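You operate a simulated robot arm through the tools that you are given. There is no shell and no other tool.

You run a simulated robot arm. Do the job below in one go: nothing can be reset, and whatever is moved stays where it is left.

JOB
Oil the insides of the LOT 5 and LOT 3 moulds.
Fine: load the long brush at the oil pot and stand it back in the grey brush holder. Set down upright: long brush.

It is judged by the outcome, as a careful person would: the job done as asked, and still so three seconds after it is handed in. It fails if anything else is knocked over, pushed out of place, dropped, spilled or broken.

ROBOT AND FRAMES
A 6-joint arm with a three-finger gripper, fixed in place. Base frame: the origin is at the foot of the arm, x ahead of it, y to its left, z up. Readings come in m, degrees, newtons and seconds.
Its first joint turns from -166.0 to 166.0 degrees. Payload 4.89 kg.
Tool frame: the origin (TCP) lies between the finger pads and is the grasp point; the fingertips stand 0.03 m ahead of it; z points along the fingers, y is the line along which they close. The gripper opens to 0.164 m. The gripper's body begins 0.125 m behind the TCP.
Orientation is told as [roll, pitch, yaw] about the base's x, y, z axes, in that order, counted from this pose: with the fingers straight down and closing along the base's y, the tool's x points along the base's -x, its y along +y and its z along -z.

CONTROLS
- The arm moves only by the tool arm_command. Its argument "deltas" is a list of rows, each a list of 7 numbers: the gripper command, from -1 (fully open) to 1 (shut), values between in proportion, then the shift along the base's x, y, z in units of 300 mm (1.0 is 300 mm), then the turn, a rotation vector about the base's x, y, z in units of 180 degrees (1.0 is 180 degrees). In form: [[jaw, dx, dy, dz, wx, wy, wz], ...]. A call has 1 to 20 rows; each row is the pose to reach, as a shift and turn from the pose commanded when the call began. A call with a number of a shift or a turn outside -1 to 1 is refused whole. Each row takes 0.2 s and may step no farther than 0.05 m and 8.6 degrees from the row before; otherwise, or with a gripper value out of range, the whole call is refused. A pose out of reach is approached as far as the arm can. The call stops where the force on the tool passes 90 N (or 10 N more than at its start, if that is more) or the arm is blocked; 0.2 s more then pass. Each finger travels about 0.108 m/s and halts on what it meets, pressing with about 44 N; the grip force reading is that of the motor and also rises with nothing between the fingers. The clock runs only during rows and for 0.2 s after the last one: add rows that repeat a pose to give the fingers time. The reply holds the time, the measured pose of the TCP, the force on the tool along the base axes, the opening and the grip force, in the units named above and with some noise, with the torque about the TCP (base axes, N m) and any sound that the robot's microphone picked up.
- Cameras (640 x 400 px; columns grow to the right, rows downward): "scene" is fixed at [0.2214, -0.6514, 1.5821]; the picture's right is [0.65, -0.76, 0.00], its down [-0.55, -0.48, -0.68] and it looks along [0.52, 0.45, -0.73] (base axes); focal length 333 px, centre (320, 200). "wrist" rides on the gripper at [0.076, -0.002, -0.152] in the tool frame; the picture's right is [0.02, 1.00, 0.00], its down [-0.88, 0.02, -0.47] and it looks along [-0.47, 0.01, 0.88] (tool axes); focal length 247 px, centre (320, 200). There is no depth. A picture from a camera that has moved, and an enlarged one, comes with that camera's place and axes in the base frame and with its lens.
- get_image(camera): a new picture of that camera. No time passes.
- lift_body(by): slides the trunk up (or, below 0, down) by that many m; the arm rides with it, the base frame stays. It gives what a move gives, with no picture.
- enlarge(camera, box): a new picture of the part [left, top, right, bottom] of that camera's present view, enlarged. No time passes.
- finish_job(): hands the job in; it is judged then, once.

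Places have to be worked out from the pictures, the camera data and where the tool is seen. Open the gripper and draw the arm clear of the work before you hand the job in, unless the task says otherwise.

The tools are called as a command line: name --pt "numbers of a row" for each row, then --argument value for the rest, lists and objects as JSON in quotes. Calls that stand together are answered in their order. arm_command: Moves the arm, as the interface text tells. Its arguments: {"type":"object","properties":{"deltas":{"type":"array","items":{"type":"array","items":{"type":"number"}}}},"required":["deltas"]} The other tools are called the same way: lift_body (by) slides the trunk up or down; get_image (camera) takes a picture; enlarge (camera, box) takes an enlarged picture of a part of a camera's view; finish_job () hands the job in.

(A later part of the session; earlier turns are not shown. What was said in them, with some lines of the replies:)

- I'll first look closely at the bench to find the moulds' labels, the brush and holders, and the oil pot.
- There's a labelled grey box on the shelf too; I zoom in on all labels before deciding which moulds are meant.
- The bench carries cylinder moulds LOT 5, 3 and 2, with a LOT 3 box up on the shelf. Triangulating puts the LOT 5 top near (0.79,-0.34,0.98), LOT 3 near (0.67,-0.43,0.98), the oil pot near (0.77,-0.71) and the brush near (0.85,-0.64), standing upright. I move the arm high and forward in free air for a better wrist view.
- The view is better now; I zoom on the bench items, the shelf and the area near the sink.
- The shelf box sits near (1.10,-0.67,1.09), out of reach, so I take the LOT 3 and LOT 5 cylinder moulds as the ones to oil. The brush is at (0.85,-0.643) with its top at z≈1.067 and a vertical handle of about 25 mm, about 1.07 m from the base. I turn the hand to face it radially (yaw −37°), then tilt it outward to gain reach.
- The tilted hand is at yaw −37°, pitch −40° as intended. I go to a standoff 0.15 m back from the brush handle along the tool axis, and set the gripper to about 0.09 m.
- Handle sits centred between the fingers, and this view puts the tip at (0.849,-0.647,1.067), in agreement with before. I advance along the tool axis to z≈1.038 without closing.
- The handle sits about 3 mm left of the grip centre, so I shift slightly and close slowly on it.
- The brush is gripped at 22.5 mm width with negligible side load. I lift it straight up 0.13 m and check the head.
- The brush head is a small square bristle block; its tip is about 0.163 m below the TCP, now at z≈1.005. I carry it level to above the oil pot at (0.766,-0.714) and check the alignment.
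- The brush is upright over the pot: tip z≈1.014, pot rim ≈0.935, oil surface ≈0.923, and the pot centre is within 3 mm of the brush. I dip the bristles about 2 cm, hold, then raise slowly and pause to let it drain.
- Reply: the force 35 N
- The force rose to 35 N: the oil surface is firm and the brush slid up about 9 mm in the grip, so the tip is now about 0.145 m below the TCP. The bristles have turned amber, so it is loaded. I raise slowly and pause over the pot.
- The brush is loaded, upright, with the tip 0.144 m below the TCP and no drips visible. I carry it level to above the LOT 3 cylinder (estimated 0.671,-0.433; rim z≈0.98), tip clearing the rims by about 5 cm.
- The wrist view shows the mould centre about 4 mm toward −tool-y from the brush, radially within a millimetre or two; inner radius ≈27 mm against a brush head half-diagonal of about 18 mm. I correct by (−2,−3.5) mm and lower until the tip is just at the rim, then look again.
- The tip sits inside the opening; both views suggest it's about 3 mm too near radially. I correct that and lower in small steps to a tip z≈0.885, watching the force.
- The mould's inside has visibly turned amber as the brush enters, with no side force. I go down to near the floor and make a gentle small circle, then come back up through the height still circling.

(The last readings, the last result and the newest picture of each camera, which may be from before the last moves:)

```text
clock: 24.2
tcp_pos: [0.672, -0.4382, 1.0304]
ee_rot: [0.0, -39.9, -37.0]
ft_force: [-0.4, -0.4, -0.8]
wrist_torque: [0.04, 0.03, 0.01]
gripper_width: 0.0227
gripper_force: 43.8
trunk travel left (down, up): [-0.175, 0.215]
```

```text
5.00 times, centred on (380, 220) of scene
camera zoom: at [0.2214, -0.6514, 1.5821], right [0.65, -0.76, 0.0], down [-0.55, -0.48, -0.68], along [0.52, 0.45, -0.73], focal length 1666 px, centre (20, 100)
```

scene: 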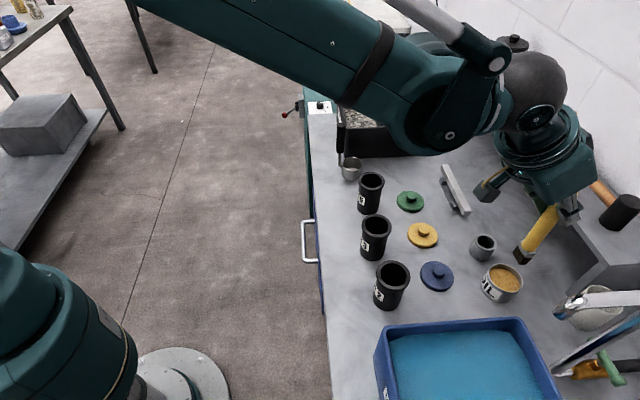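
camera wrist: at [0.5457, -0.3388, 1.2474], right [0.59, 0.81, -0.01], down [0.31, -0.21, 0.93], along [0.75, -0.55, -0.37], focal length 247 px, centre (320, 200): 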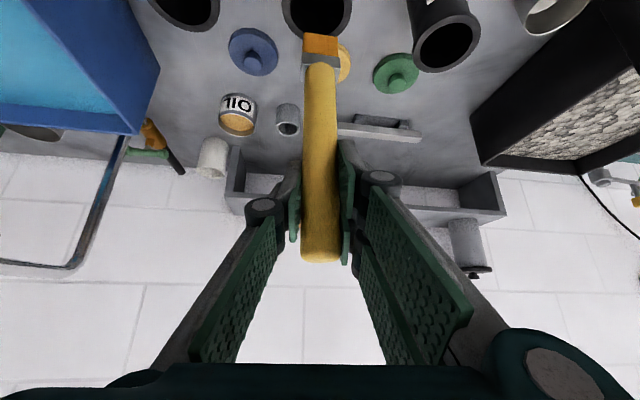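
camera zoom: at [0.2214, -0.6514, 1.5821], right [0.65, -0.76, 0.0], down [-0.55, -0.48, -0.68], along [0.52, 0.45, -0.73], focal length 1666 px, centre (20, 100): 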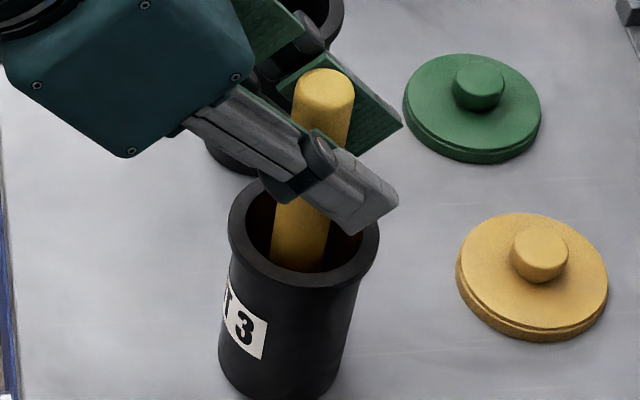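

No contact forces, mould undisturbed. I withdraw straight up with another small circle at mid-height, back to TCP z≈1.18.

arm_command --pt "1 0 0 0.06 0 0 0" --pt "1 0 0 0.12 0 0 0" --pt "1 0.016 0 0.13 0 0 0" --pt "1 0 0.016 0.13 0 0 0" --pt "1 -0.016 0 0.13 0 0 0" --pt "1 0 -0.016 0.13 0 0 0" --pt "1 0 0 0.14 0 0 0" --pt "1 0 0 0.22 0 0 0" --pt "1 0 0 0.3 0 0 0" --pt "1 0 0 0.4 0 0 0" --pt "1 0 0 0.5 0 0 0" --pt "1 0 0 0.5 0 0 0"

enlarge --camera "wrist" --box '[240, 0, 400, 100]'

enlarge --camera "scene" --box '[330, 160, 430, 260]'

get_image --camera "wrist"

```text
clock: 26.8
tcp_pos: [0.6733, -0.4382, 1.1804]
ee_rot: [0.0, -40.1, -36.9]
ft_force: [0.2, 1.4, -0.9]
wrist_torque: [0.0, -0.06, 0.02]
gripper_width: 0.0227
gripper_force: 43.7
trunk travel left (down, up): [-0.175, 0.215]
```

```text
4.00 times, centred on (320, 50) of wrist
camera zoom: at [0.547, -0.3454, 1.248], right [0.59, 0.81, -0.01], down [0.31, -0.21, 0.93], along [0.75, -0.55, -0.37], focal length 988 px, centre (320, 800)
```

zoom: 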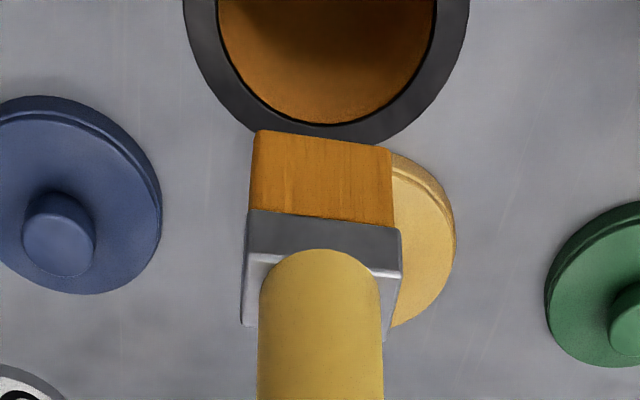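

```text
4.00 times, centred on (380, 210) of scene
camera zoom: at [0.2214, -0.6514, 1.5821], right [0.65, -0.76, 0.0], down [-0.55, -0.48, -0.68], along [0.52, 0.45, -0.73], focal length 1333 px, centre (80, 160)
```

zoom: 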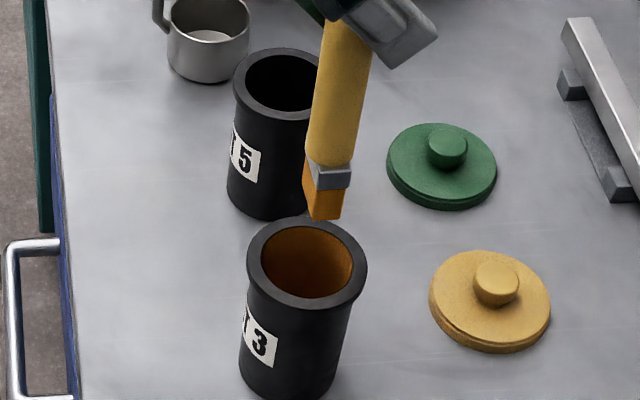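

```text
taken
camera wrist: at [0.547, -0.3454, 1.248], right [0.59, 0.81, -0.01], down [0.31, -0.21, 0.93], along [0.75, -0.55, -0.37], focal length 247 px, centre (320, 200)
```

wrist: 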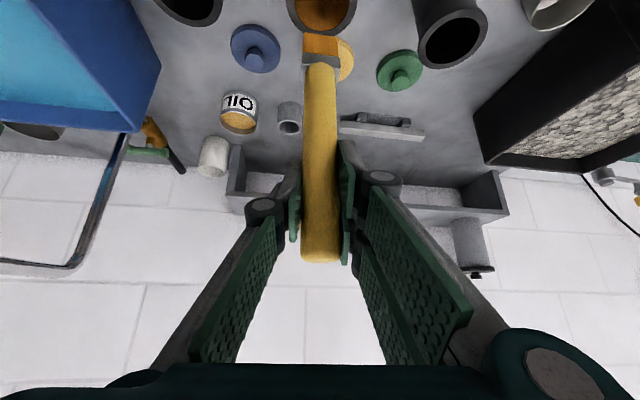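

LOT 3's interior is now fully oiled and the bristles are still amber. I carry the brush level to above LOT 5, offset (0.1145, 0.094) from LOT 3.

arm_command --pt "1 0.076 0.063 0 0 0 0" --pt "1 0.153 0.125 0 0 0 0" --pt "1 0.229 0.188 0 0 0 0" --pt "1 0.306 0.25 0 0 0 0" --pt "1 0.382 0.313 0 0 0 0" --pt "1 0.382 0.313 0 0 0 0"

enlarge --camera "wrist" --box '[240, 0, 400, 100]'

enlarge --camera "scene" --box '[320, 120, 420, 220]'

get_image --camera "scene"

```text
clock: 28.2
tcp_pos: [0.7895, -0.3439, 1.1797]
ee_rot: [0.0, -40.0, -37.0]
ft_force: [0.3, 0.1, -0.9]
wrist_torque: [-0.01, 0.05, -0.01]
gripper_width: 0.0228
gripper_force: 44.2
trunk travel left (down, up): [-0.175, 0.215]
```

```text
4.00 times, centred on (320, 50) of wrist
camera zoom: at [0.6636, -0.2514, 1.2471], right [0.59, 0.81, -0.01], down [0.31, -0.21, 0.93], along [0.75, -0.55, -0.37], focal length 988 px, centre (320, 800)
```

zoom: 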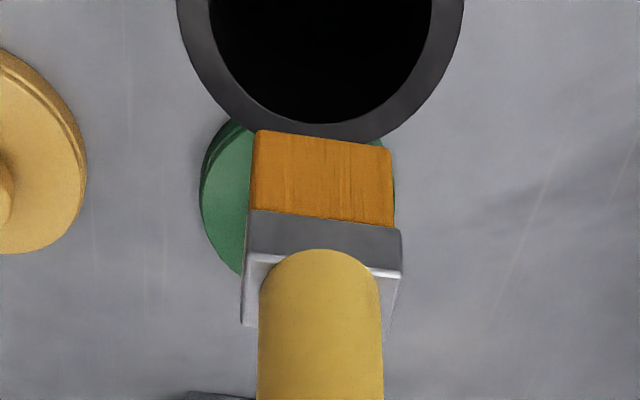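

```text
4.00 times, centred on (370, 170) of scene
camera zoom: at [0.2214, -0.6514, 1.5821], right [0.65, -0.76, 0.0], down [-0.55, -0.48, -0.68], along [0.52, 0.45, -0.73], focal length 1333 px, centre (120, 320)
```

zoom: 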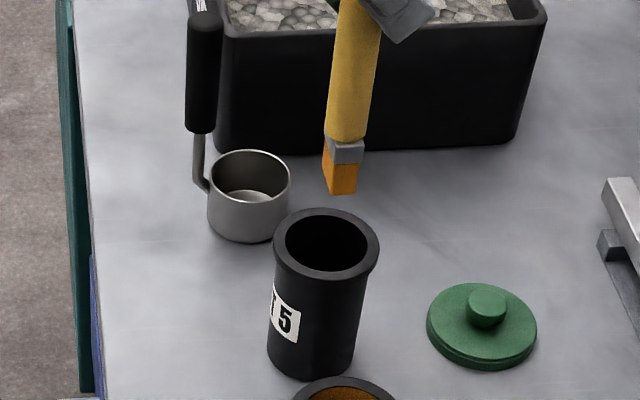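

```text
taken
```

scene: 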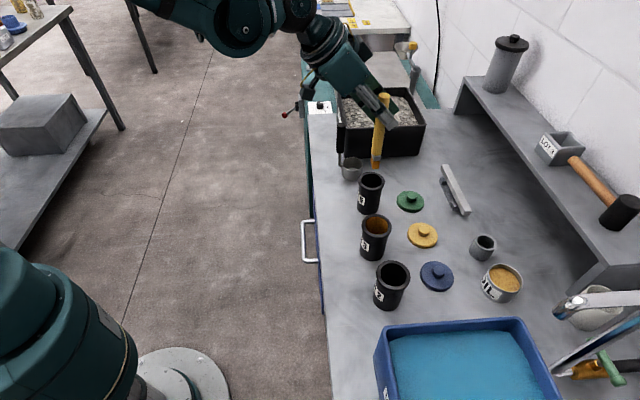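

In the wrist view the alignment matches what worked at LOT 3, with the brush perhaps 2–3 mm too far in +x/+y. I correct slightly and lower to rim level to check.

arm_command --pt "1 -0.006 -0.008 -0.05 0 0 0" --pt "1 -0.006 -0.008 -0.1 0 0 0" --pt "1 -0.006 -0.008 -0.14 0 0 0" --pt "1 -0.006 -0.008 -0.17 0 0 0" --pt "1 -0.006 -0.008 -0.17 0 0 0"

enlarge --camera "wrist" --box '[240, 0, 400, 100]'

enlarge --camera "scene" --box '[320, 135, 420, 215]'

```text
clock: 29.4
tcp_pos: [0.786, -0.3466, 1.1284]
ee_rot: [0.0, -39.9, -37.1]
ft_force: [-0.7, 0.3, -1.6]
wrist_torque: [-0.01, 0.0, 0.03]
gripper_width: 0.0228
gripper_force: 43.8
trunk travel left (down, up): [-0.175, 0.215]
```

```text
4.00 times, centred on (320, 50) of wrist
camera zoom: at [0.6605, -0.2536, 1.1965], right [0.59, 0.81, -0.01], down [0.31, -0.21, 0.93], along [0.75, -0.55, -0.37], focal length 988 px, centre (320, 800)
```

zoom: 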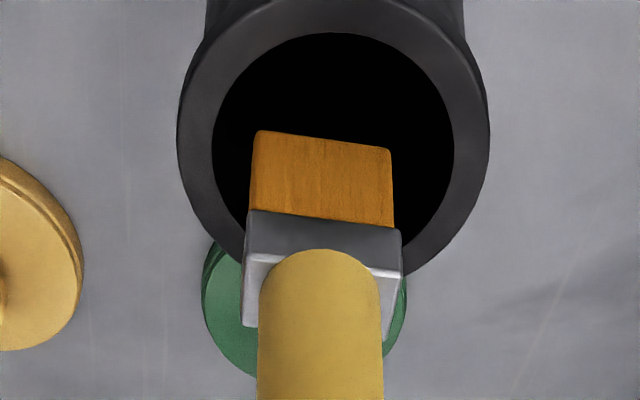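

```text
5.00 times, centred on (370, 175) of scene
camera zoom: at [0.2214, -0.6514, 1.5821], right [0.65, -0.76, 0.0], down [-0.55, -0.48, -0.68], along [0.52, 0.45, -0.73], focal length 1666 px, centre (70, 325)
```

zoom: 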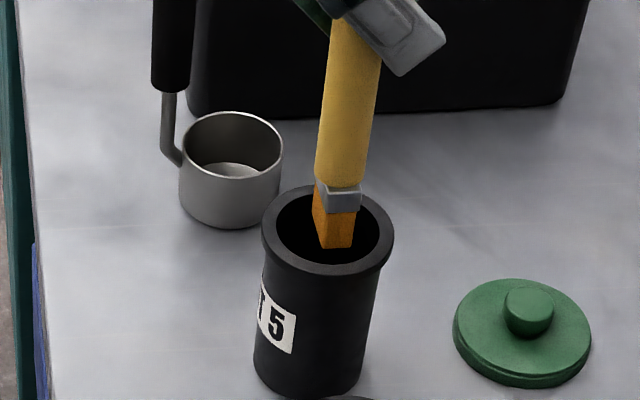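

The tip is over the opening, radially centred, 2.3 mm low in tool-y. I correct that, lower to near the floor, circle gently, and come back up with a mid-height circle.

arm_command --pt "1 0.0046 0.006 0 0 0 0" --pt "1 0.0046 0.006 -0.05 0 0 0" --pt "1 0.0046 0.006 -0.1 0 0 0" --pt "1 0.0046 0.006 -0.15 0 0 0" --pt "1 0.0046 0.006 -0.15 0 0 0"

enlarge --camera "wrist" --box '[240, 0, 400, 100]'

```text
clock: 30.6
tcp_pos: [0.7865, -0.3443, 1.0832]
ee_rot: [0.0, -40.0, -37.0]
ft_force: [-0.2, -0.1, -0.4]
wrist_torque: [-0.02, 0.01, -0.03]
gripper_width: 0.0227
gripper_force: 43.9
trunk travel left (down, up): [-0.175, 0.215]
```

```text
4.00 times, centred on (320, 50) of wrist
camera zoom: at [0.6621, -0.2513, 1.1515], right [0.59, 0.81, -0.01], down [0.31, -0.21, 0.93], along [0.75, -0.55, -0.37], focal length 988 px, centre (320, 800)
```

zoom: 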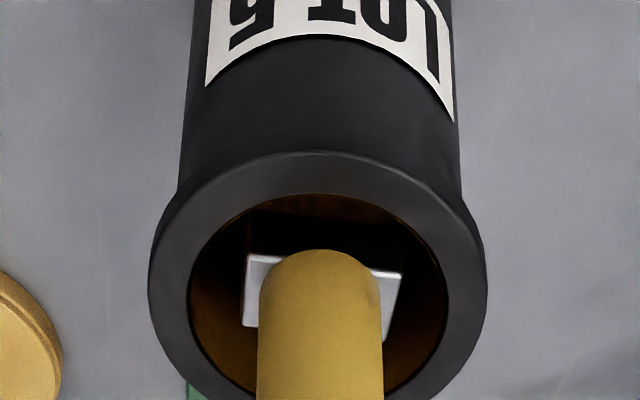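

Well centred, no contact, and the wall is turning amber. I continue down, circle, and withdraw with a mid-height circle.

arm_command --pt "1 0 0 -0.05 0 0 0" --pt "1 0 0 -0.1 0 0 0" --pt "1 0 0 -0.15 0 0 0" --pt "1 0 0 -0.18 0 0 0" --pt "1 0.018 0 -0.18 0 0 0" --pt "1 0.013 0.013 -0.18 0 0 0" --pt "1 0 0.018 -0.18 0 0 0" --pt "1 -0.013 0.013 -0.18 0 0 0" --pt "1 -0.018 0 -0.18 0 0 0" --pt "1 -0.013 -0.013 -0.18 0 0 0" --pt "1 0 -0.018 -0.18 0 0 0" --pt "1 0.013 -0.013 -0.18 0 0 0" --pt "1 0 0 -0.18 0 0 0"

arm_command --pt "1 0 0 0.06 0 0 0" --pt "1 0 0 0.12 0 0 0" --pt "1 0.016 0 0.13 0 0 0" --pt "1 0 0.016 0.13 0 0 0" --pt "1 -0.016 0 0.13 0 0 0" --pt "1 0 -0.016 0.13 0 0 0" --pt "1 0 0 0.14 0 0 0" --pt "1 0 0 0.22 0 0 0" --pt "1 0 0 0.3 0 0 0" --pt "1 0 0 0.4 0 0 0" --pt "1 0 0 0.5 0 0 0" --pt "1 0 0 0.5 0 0 0"

enlarge --camera "wrist" --box '[240, 0, 400, 100]'

enlarge --camera "scene" --box '[320, 120, 480, 280]'

get_image --camera "wrist"

```text
clock: 33.4
tcp_pos: [0.788, -0.3463, 1.0301]
ee_rot: [-0.1, -39.9, -37.1]
ft_force: [0.2, 0.1, -0.9]
wrist_torque: [0.03, 0.03, -0.02]
gripper_width: 0.0228
gripper_force: 43.7
trunk travel left (down, up): [-0.175, 0.215]
```

```text
clock: 36.0
tcp_pos: [0.7861, -0.3453, 1.1802]
ee_rot: [0.0, -40.0, -37.1]
ft_force: [-0.1, 0.8, -0.6]
wrist_torque: [0.0, -0.02, 0.01]
gripper_width: 0.0226
gripper_force: 43.9
trunk travel left (down, up): [-0.175, 0.215]
```

```text
4.00 times, centred on (320, 50) of wrist
camera zoom: at [0.661, -0.2516, 1.248], right [0.59, 0.81, -0.01], down [0.31, -0.21, 0.93], along [0.75, -0.55, -0.37], focal length 988 px, centre (320, 800)
```

zoom: 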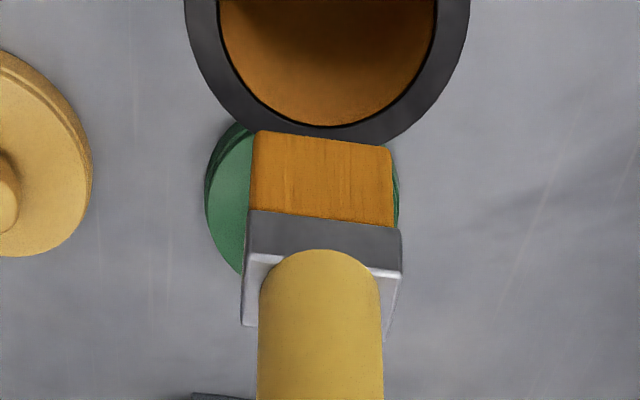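

```text
2.50 times, centred on (400, 200) of scene
camera zoom: at [0.2214, -0.6514, 1.5821], right [0.65, -0.76, 0.0], down [-0.55, -0.48, -0.68], along [0.52, 0.45, -0.73], focal length 833 px, centre (120, 200)
```

zoom: 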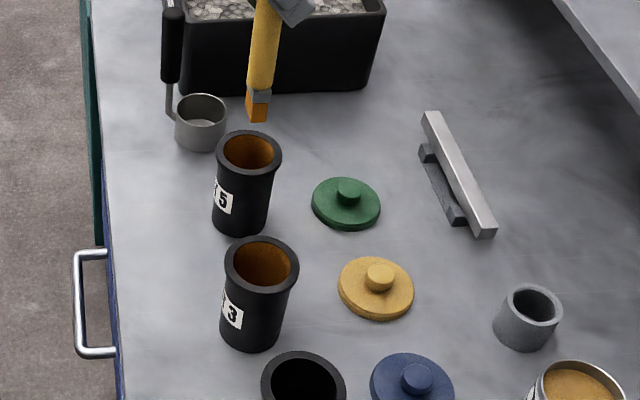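

```text
taken
camera wrist: at [0.661, -0.2516, 1.248], right [0.59, 0.81, -0.01], down [0.31, -0.21, 0.93], along [0.75, -0.55, -0.37], focal length 247 px, centre (320, 200)
```

wrist: 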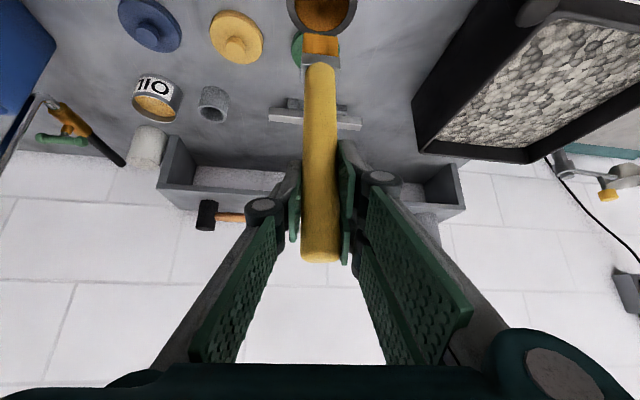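

Both LOT 5 and LOT 3 cylinders are oiled, and everything is in place. Before returning the brush I recheck the remaining labelled boxes, to be sure I've read the job correctly.

enlarge --camera "scene" --box '[330, 40, 380, 80]'

enlarge --camera "scene" --box '[530, 120, 590, 170]'

enlarge --camera "scene" --box '[360, 250, 420, 320]'

enlarge --camera "scene" --box '[455, 220, 535, 310]'

```text
10.00 times, centred on (355, 60) of scene
camera zoom: at [0.2214, -0.6514, 1.5821], right [0.65, -0.76, 0.0], down [-0.55, -0.48, -0.68], along [0.52, 0.45, -0.73], focal length 3332 px, centre (-30, 1600)
```

zoom: 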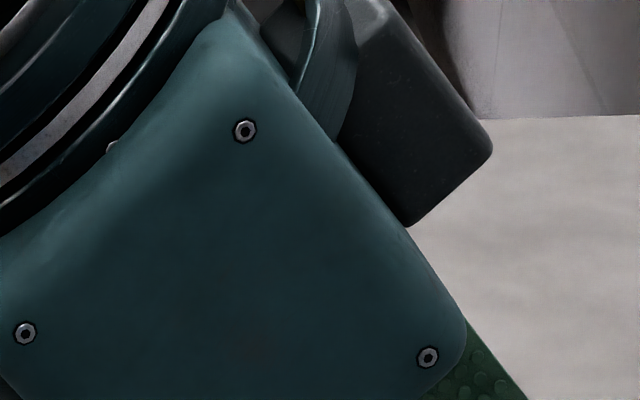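

```text
8.00 times, centred on (560, 145) of scene
camera zoom: at [0.2214, -0.6514, 1.5821], right [0.65, -0.76, 0.0], down [-0.55, -0.48, -0.68], along [0.52, 0.45, -0.73], focal length 2666 px, centre (-1600, 640)
```

zoom: 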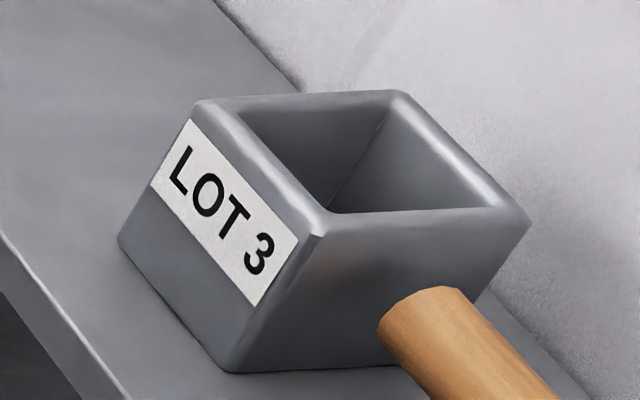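

```text
5.71 times, centred on (390, 285) of scene
camera zoom: at [0.2214, -0.6514, 1.5821], right [0.65, -0.76, 0.0], down [-0.55, -0.48, -0.68], along [0.52, 0.45, -0.73], focal length 1904 px, centre (-80, -286)
```

zoom: 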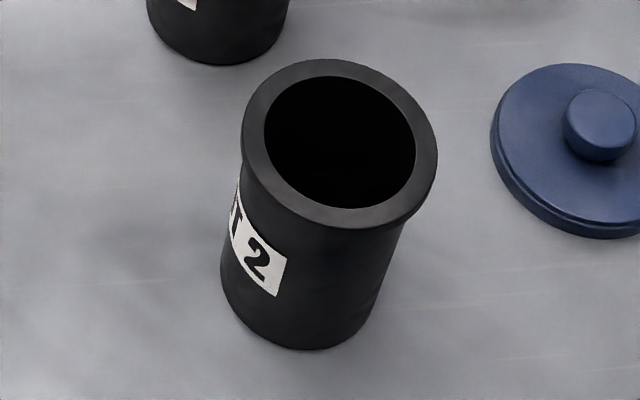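

```text
4.44 times, centred on (495, 265) of scene
camera zoom: at [0.2214, -0.6514, 1.5821], right [0.65, -0.76, 0.0], down [-0.55, -0.48, -0.68], along [0.52, 0.45, -0.73], focal length 1481 px, centre (-458, -89)
```

zoom: 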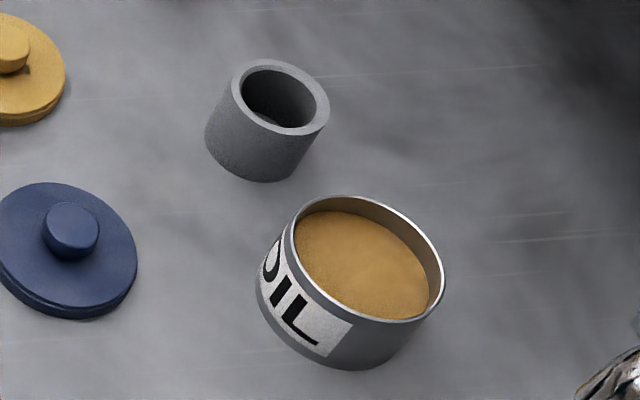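

The shelf box is stored beyond the arm's reach at about 1.29 m, behind the mallet handle, so the bench moulds are the job. I now carry the brush back the exact sum of my commanded shifts to above the grey holder.

arm_command --pt "1 0.0245 -0.1125 0 0 0 0" --pt "1 0.049 -0.225 0 0 0 0" --pt "1 0.0735 -0.3375 0 0 0 0" --pt "1 0.098 -0.45 0 0 0 0" --pt "1 0.1225 -0.5625 0 0 0 0" --pt "1 0.147 -0.675 0 0 0 0" --pt "1 0.1716 -0.7875 0 0 0 0" --pt "1 0.1961 -0.9 0 0 0 0" --pt "1 0.1961 -0.9 0 0 0 0"

arm_command --pt "1 0 -0.05 0 0 0 0" --pt "1 0 -0.1093 0 0 0 0" --pt "1 0 -0.1093 0 0 0 0"

enlarge --camera "wrist" --box '[240, 0, 400, 100]'

enlarge --camera "scene" --box '[430, 170, 570, 290]'

get_image --camera "wrist"

```text
clock: 38.0
tcp_pos: [0.8461, -0.6145, 1.1809]
ee_rot: [0.0, -40.0, -36.9]
ft_force: [-0.4, 0.2, -0.9]
wrist_torque: [0.01, 0.03, 0.01]
gripper_width: 0.023
gripper_force: 44.2
trunk travel left (down, up): [-0.175, 0.215]
```

```text
clock: 38.8
tcp_pos: [0.8457, -0.6486, 1.1798]
ee_rot: [0.0, -40.0, -37.0]
ft_force: [0.5, 0.3, -0.2]
wrist_torque: [0.02, 0.01, -0.01]
gripper_width: 0.0227
gripper_force: 43.5
trunk travel left (down, up): [-0.175, 0.215]
```

```text
4.00 times, centred on (320, 50) of wrist
camera zoom: at [0.7205, -0.5543, 1.2476], right [0.59, 0.81, -0.01], down [0.31, -0.21, 0.93], along [0.75, -0.55, -0.37], focal length 988 px, centre (320, 800)
```

zoom: 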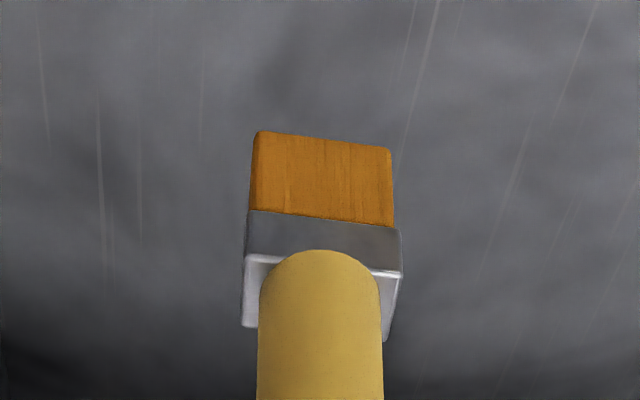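

```text
3.33 times, centred on (500, 230) of scene
camera zoom: at [0.2214, -0.6514, 1.5821], right [0.65, -0.76, 0.0], down [-0.55, -0.48, -0.68], along [0.52, 0.45, -0.73], focal length 1111 px, centre (-280, 100)
```

zoom: 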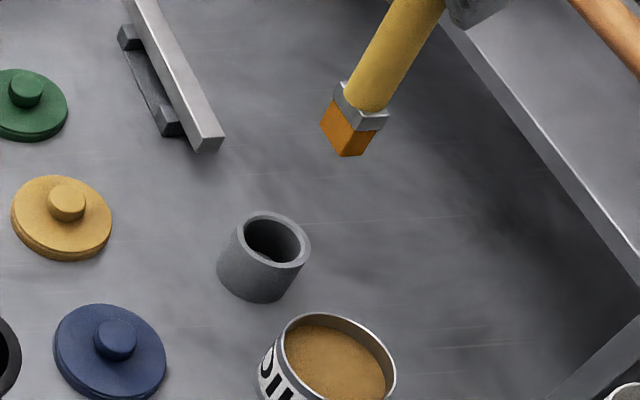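

```text
taken
camera wrist: at [0.7205, -0.5543, 1.2476], right [0.59, 0.81, -0.01], down [0.31, -0.21, 0.93], along [0.75, -0.55, -0.37], focal length 247 px, centre (320, 200)
```

wrist: 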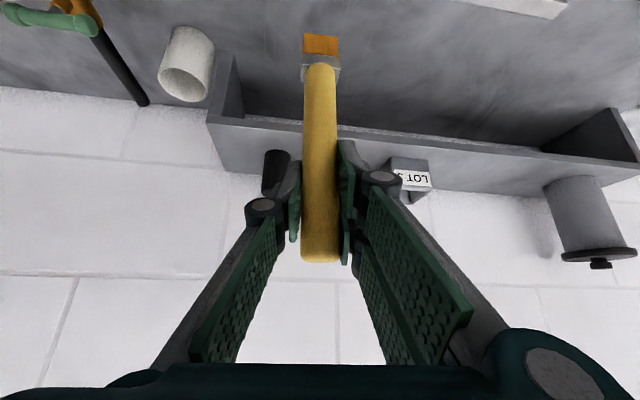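

The camera pose matches the pick-up pose within half a millimetre. I lower to just above the holder's rim and check.

arm_command --pt "1 0 0 -0.08 0 0 0" --pt "1 0 0 -0.16 0 0 0" --pt "1 0 0 -0.24 0 0 0" --pt "1 0 0 -0.3 0 0 0" --pt "1 0 0 -0.333 0 0 0" --pt "1 0 0 -0.333 0 0 0"

enlarge --camera "wrist" --box '[240, 0, 400, 100]'

enlarge --camera "scene" --box '[450, 200, 530, 270]'

```text
clock: 40.2
tcp_pos: [0.8465, -0.647, 1.0804]
ee_rot: [0.0, -40.0, -37.0]
ft_force: [0.9, -1.2, 0.2]
wrist_torque: [0.03, 0.01, 0.0]
gripper_width: 0.0228
gripper_force: 44.1
trunk travel left (down, up): [-0.175, 0.215]
```

```text
4.00 times, centred on (320, 50) of wrist
camera zoom: at [0.7201, -0.5539, 1.148], right [0.59, 0.81, -0.01], down [0.31, -0.21, 0.93], along [0.75, -0.55, -0.37], focal length 988 px, centre (320, 800)
```

zoom: 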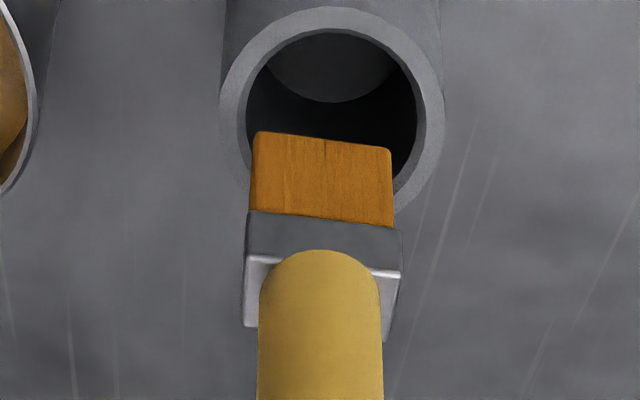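

```text
5.71 times, centred on (490, 235) of scene
camera zoom: at [0.2214, -0.6514, 1.5821], right [0.65, -0.76, 0.0], down [-0.55, -0.48, -0.68], along [0.52, 0.45, -0.73], focal length 1904 px, centre (-651, 0)
```

zoom: 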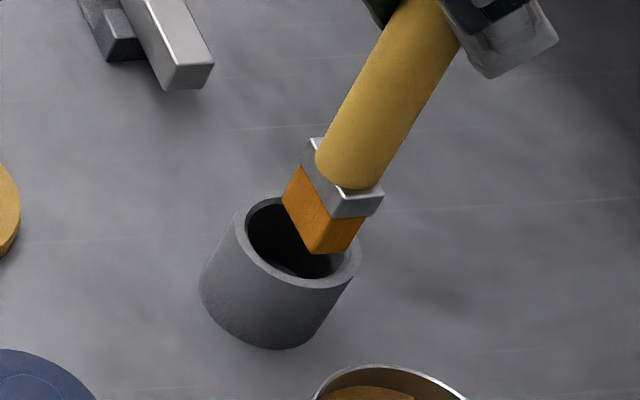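

The tip is centred over the holder to within about 2 mm (holder slightly toward +tool-y). I nudge 1.2 mm in +y and lower in small steps, checking force.

arm_command --pt "1 0 0.004 0 0 0 0" --pt "1 0 0.004 -0.02 0 0 0" --pt "1 0 0.004 -0.04 0 0 0" --pt "1 0 0.004 -0.06 0 0 0" --pt "1 0 0.004 -0.08 0 0 0" --pt "1 0 0.004 -0.08 0 0 0"

enlarge --camera "wrist" --box '[240, 0, 400, 100]'

enlarge --camera "scene" --box '[450, 200, 530, 270]'

```text
clock: 41.6
tcp_pos: [0.8453, -0.6457, 1.0562]
ee_rot: [0.0, -40.0, -36.9]
ft_force: [0.3, 0.3, -0.2]
wrist_torque: [0.01, -0.01, -0.02]
gripper_width: 0.0226
gripper_force: 44.0
trunk travel left (down, up): [-0.175, 0.215]
```

```text
4.00 times, centred on (320, 50) of wrist
camera zoom: at [0.7199, -0.5531, 1.1232], right [0.59, 0.81, -0.01], down [0.31, -0.21, 0.93], along [0.75, -0.55, -0.37], focal length 988 px, centre (320, 800)
```

zoom: 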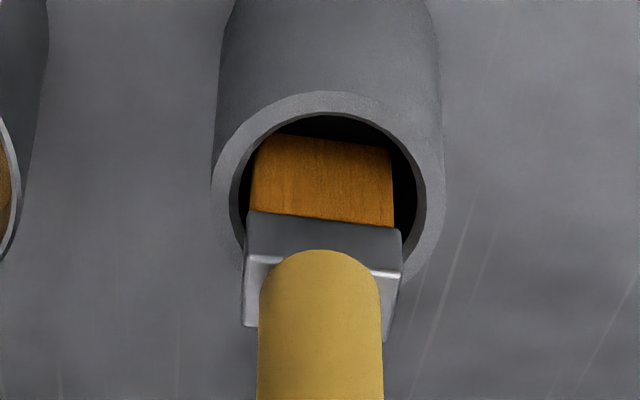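

```text
5.71 times, centred on (490, 235) of scene
camera zoom: at [0.2214, -0.6514, 1.5821], right [0.65, -0.76, 0.0], down [-0.55, -0.48, -0.68], along [0.52, 0.45, -0.73], focal length 1904 px, centre (-651, 0)
```

zoom: 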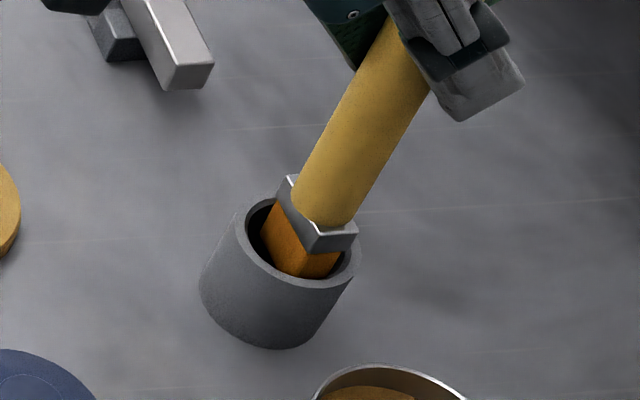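

Bristles are inside the holder, centred, no contact. I continue down slowly toward the expected resting height (TCP ≈1.028).

arm_command --pt "1 0 0 -0.02 0 0 0" --pt "1 0 0 -0.04 0 0 0" --pt "1 0 0 -0.06 0 0 0" --pt "1 0 0 -0.075 0 0 0" --pt "1 0 0 -0.083 0 0 0" --pt "1 0 0 -0.083 0 0 0"

enlarge --camera "wrist" --box '[240, 0, 400, 100]'

enlarge --camera "scene" --box '[450, 200, 530, 270]'

```text
clock: 43.0
tcp_pos: [0.8457, -0.6458, 1.0305]
ee_rot: [0.0, -40.0, -37.0]
ft_force: [0.2, -0.9, -0.6]
wrist_torque: [0.02, -0.01, 0.05]
gripper_width: 0.0229
gripper_force: 43.7
trunk travel left (down, up): [-0.175, 0.215]
```

```text
4.00 times, centred on (320, 50) of wrist
camera zoom: at [0.7203, -0.553, 1.0987], right [0.59, 0.81, -0.01], down [0.31, -0.21, 0.93], along [0.75, -0.55, -0.37], focal length 988 px, centre (320, 800)
```

zoom: 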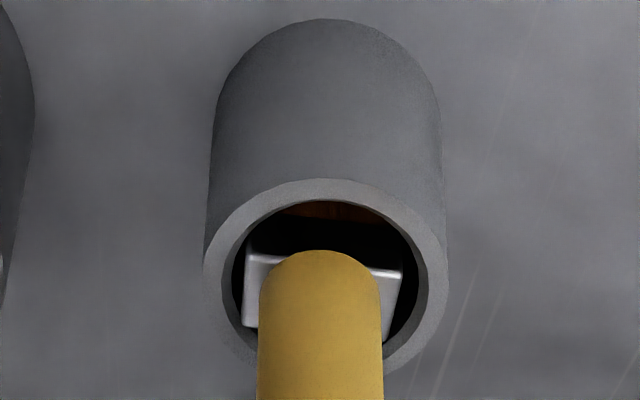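

```text
5.71 times, centred on (490, 235) of scene
camera zoom: at [0.2214, -0.6514, 1.5821], right [0.65, -0.76, 0.0], down [-0.55, -0.48, -0.68], along [0.52, 0.45, -0.73], focal length 1904 px, centre (-651, 0)
```

zoom: 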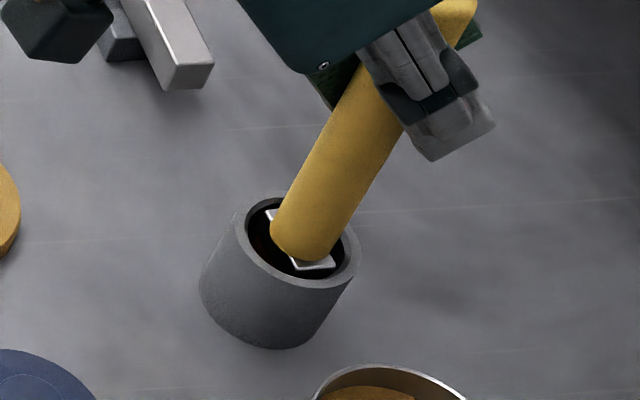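

No contact yet at TCP 1.0305. I continue in 1 mm steps to feel the floor.

arm_command --pt "1 0 0 -0.0033 0 0 0" --pt "1 0 0 -0.0067 0 0 0" --pt "1 0 0 -0.01 0 0 0"

```text
clock: 43.8
tcp_pos: [0.8467, -0.6461, 1.0288]
ee_rot: [0.0, -40.0, -37.1]
ft_force: [0.1, -1.2, 5.3]
wrist_torque: [0.15, -0.07, 0.01]
gripper_width: 0.0228
gripper_force: 44.8
trunk travel left (down, up): [-0.175, 0.215]
```

5 N of upward force: the brush rests on the holder's floor. I open the fingers gently and check it stands.

arm_command --pt "0.68 0 0 0 0 0 0" --pt "0.6 0 0 0 0 0 0" --pt "0.45 0 0 0 0 0 0" --pt "0.2 0 0 0 0 0 0" --pt "-0.1 0 0 0 0 0 0" --pt "-0.1 0 0 0 0 0 0" --pt "-0.1 0 0 0 0 0 0"

get_image --camera "wrist"

enlarge --camera "scene" --box '[440, 170, 560, 270]'

```text
clock: 45.4
tcp_pos: [0.8459, -0.6467, 1.0283]
ee_rot: [0.0, -39.9, -37.0]
ft_force: [-0.3, -0.2, 0.1]
wrist_torque: [0.0, 0.02, -0.06]
gripper_width: 0.09
gripper_force: 0.2
trunk travel left (down, up): [-0.175, 0.215]
```

```text
taken
camera wrist: at [0.7202, -0.5532, 1.0957], right [0.59, 0.81, -0.01], down [0.31, -0.21, 0.93], along [0.75, -0.55, -0.37], focal length 247 px, centre (320, 200)
```

wrist: 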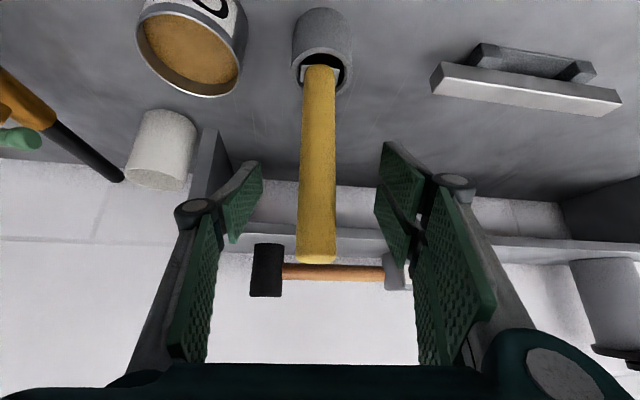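

```text
4.00 times, centred on (500, 220) of scene
camera zoom: at [0.2214, -0.6514, 1.5821], right [0.65, -0.76, 0.0], down [-0.55, -0.48, -0.68], along [0.52, 0.45, -0.73], focal length 1333 px, centre (-400, 120)
```

zoom: 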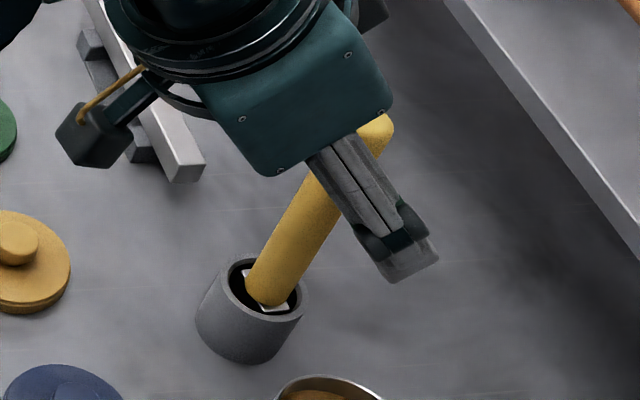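

The brush stands upright on its own, with clear space between the fingers. I back out along the tool axis, then rise well clear.

arm_command --pt "-0.1 -0.043 0.032 0.064 0 0 0" --pt "-0.1 -0.086 0.064 0.128 0 0 0" --pt "-0.1 -0.129 0.097 0.192 0 0 0" --pt "-0.1 -0.172 0.129 0.256 0 0 0" --pt "-0.1 -0.214 0.161 0.319 0 0 0" --pt "-0.1 -0.257 0.193 0.383 0 0 0" --pt "-0.1 -0.33 0.22 0.48 0 0 0" --pt "-0.1 -0.42 0.25 0.58 0 0 0" --pt "-0.1 -0.52 0.28 0.67 0 0 0" --pt "-0.1 -0.62 0.31 0.75 0 0 0" --pt "-0.1 -0.74 0.34 0.8 0 0 0" --pt "-0.1 -0.86 0.37 0.85 0 0 0" --pt "-0.1 -0.98 0.4 0.9 0 0 0" --pt "-0.1 -0.98 0.4 0.9 0 0 0"

get_image --camera "wrist"

get_image --camera "scene"

enlarge --camera "scene" --box '[330, 150, 550, 320]'

```text
clock: 48.4
tcp_pos: [0.549, -0.5261, 1.2992]
ee_rot: [0.0, -40.0, -37.0]
ft_force: [0.0, 0.3, 0.8]
wrist_torque: [-0.07, -0.05, -0.01]
gripper_width: 0.0901
gripper_force: 0.0
trunk travel left (down, up): [-0.175, 0.215]
```

```text
taken
camera wrist: at [0.425, -0.4322, 1.3659], right [0.59, 0.81, -0.01], down [0.31, -0.21, 0.93], along [0.75, -0.55, -0.37], focal length 247 px, centre (320, 200)
```

wrist: 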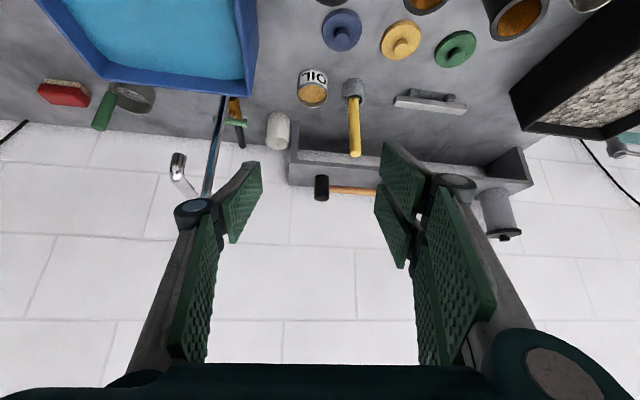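

```text
taken
```

scene: 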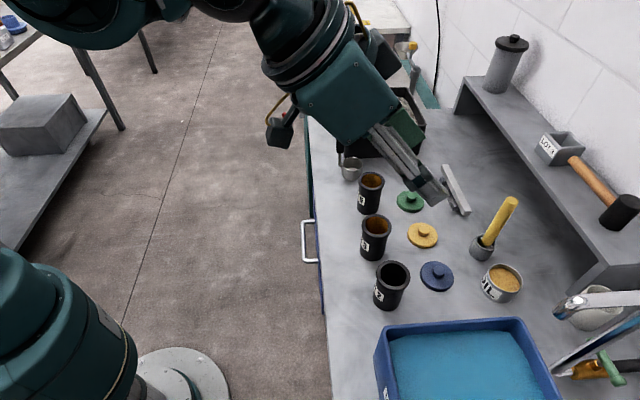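

```text
2.35 times, centred on (440, 235) of scene
camera zoom: at [0.2214, -0.6514, 1.5821], right [0.65, -0.76, 0.0], down [-0.55, -0.48, -0.68], along [0.52, 0.45, -0.73], focal length 784 px, centre (38, 118)
```

zoom: 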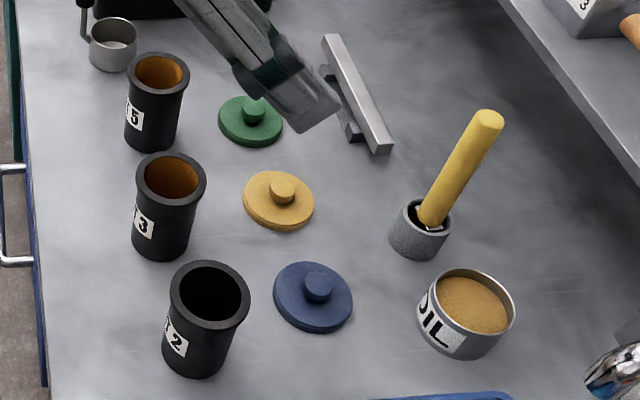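

LOT 5 and LOT 3 are oiled inside, LOT 2 is untouched, and the brush stands in its holder with everything else in place. I open the gripper fully and draw back away from the bench.

arm_command --pt "-0.4 -0.1 0.04 0.03 0 0 0" --pt "-0.7 -0.2 0.08 0.06 0 0 0" --pt "-1 -0.3 0.12 0.09 0 0 0" --pt "-1 -0.4 0.16 0.12 0 0 0" --pt "-1 -0.5 0.2 0.12 0 0 0" --pt "-1 -0.5 0.2 0.12 0 0 0"

get_image --camera "scene"

```text
clock: 49.5
tcp_pos: [0.5125, -0.5261, 1.3588]
ee_rot: [0.1, -40.0, -33.4]
ft_force: [0.7, -0.9, 0.7]
wrist_torque: [-0.02, 0.07, -0.04]
gripper_width: 0.1639
gripper_force: 0.0
trunk travel left (down, up): [-0.175, 0.215]
stopped in row 5: the arm was blocked; the commanded pose is now the measured one
```

```text
taken
```

scene: 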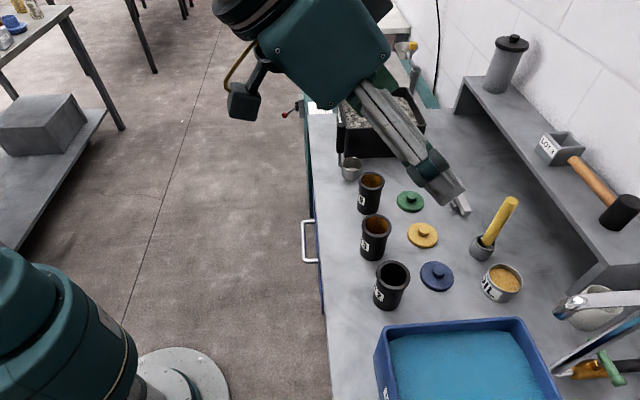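

The arm met its own inner limit during the retreat; no force was felt. It is already well above the bench (z≈1.36) with the gripper fully open, and the pictures show everything in place, so I hand the job in.

finish_job

```text
The job is handed in.
```

I oiled the insides of the LOT 5 and LOT 3 cylinder moulds. The long brush is back standing upright in the grey holder.

- **Moulds:** I loaded the brush once at the oil pot, and both interiors turned amber all round. The brush touched neither mould hard enough to move it. LOT 2 is untouched.
- **Oil pot:** The oil surface was firmer than I expected. I pressed on it with about 35 N while loading, and the brush slid about 10 mm up in the grip. Nothing spilled, and I allowed for the slip when putting the brush back.
- **Shelf box:** A grey box on the shelf is also labelled LOT 3. I did not oil it: I took the job to mean the bench moulds, and I judged the box out of reach (about 1.29 m away), though I did not test that. If you meant that box as well, it still needs doing.
- **Arm:** On the final retreat the arm stopped early, blocked with no force felt, probably at its own joint limit. It stayed above the bench at about 1.36 m, clear of everything, with the gripper fully open.
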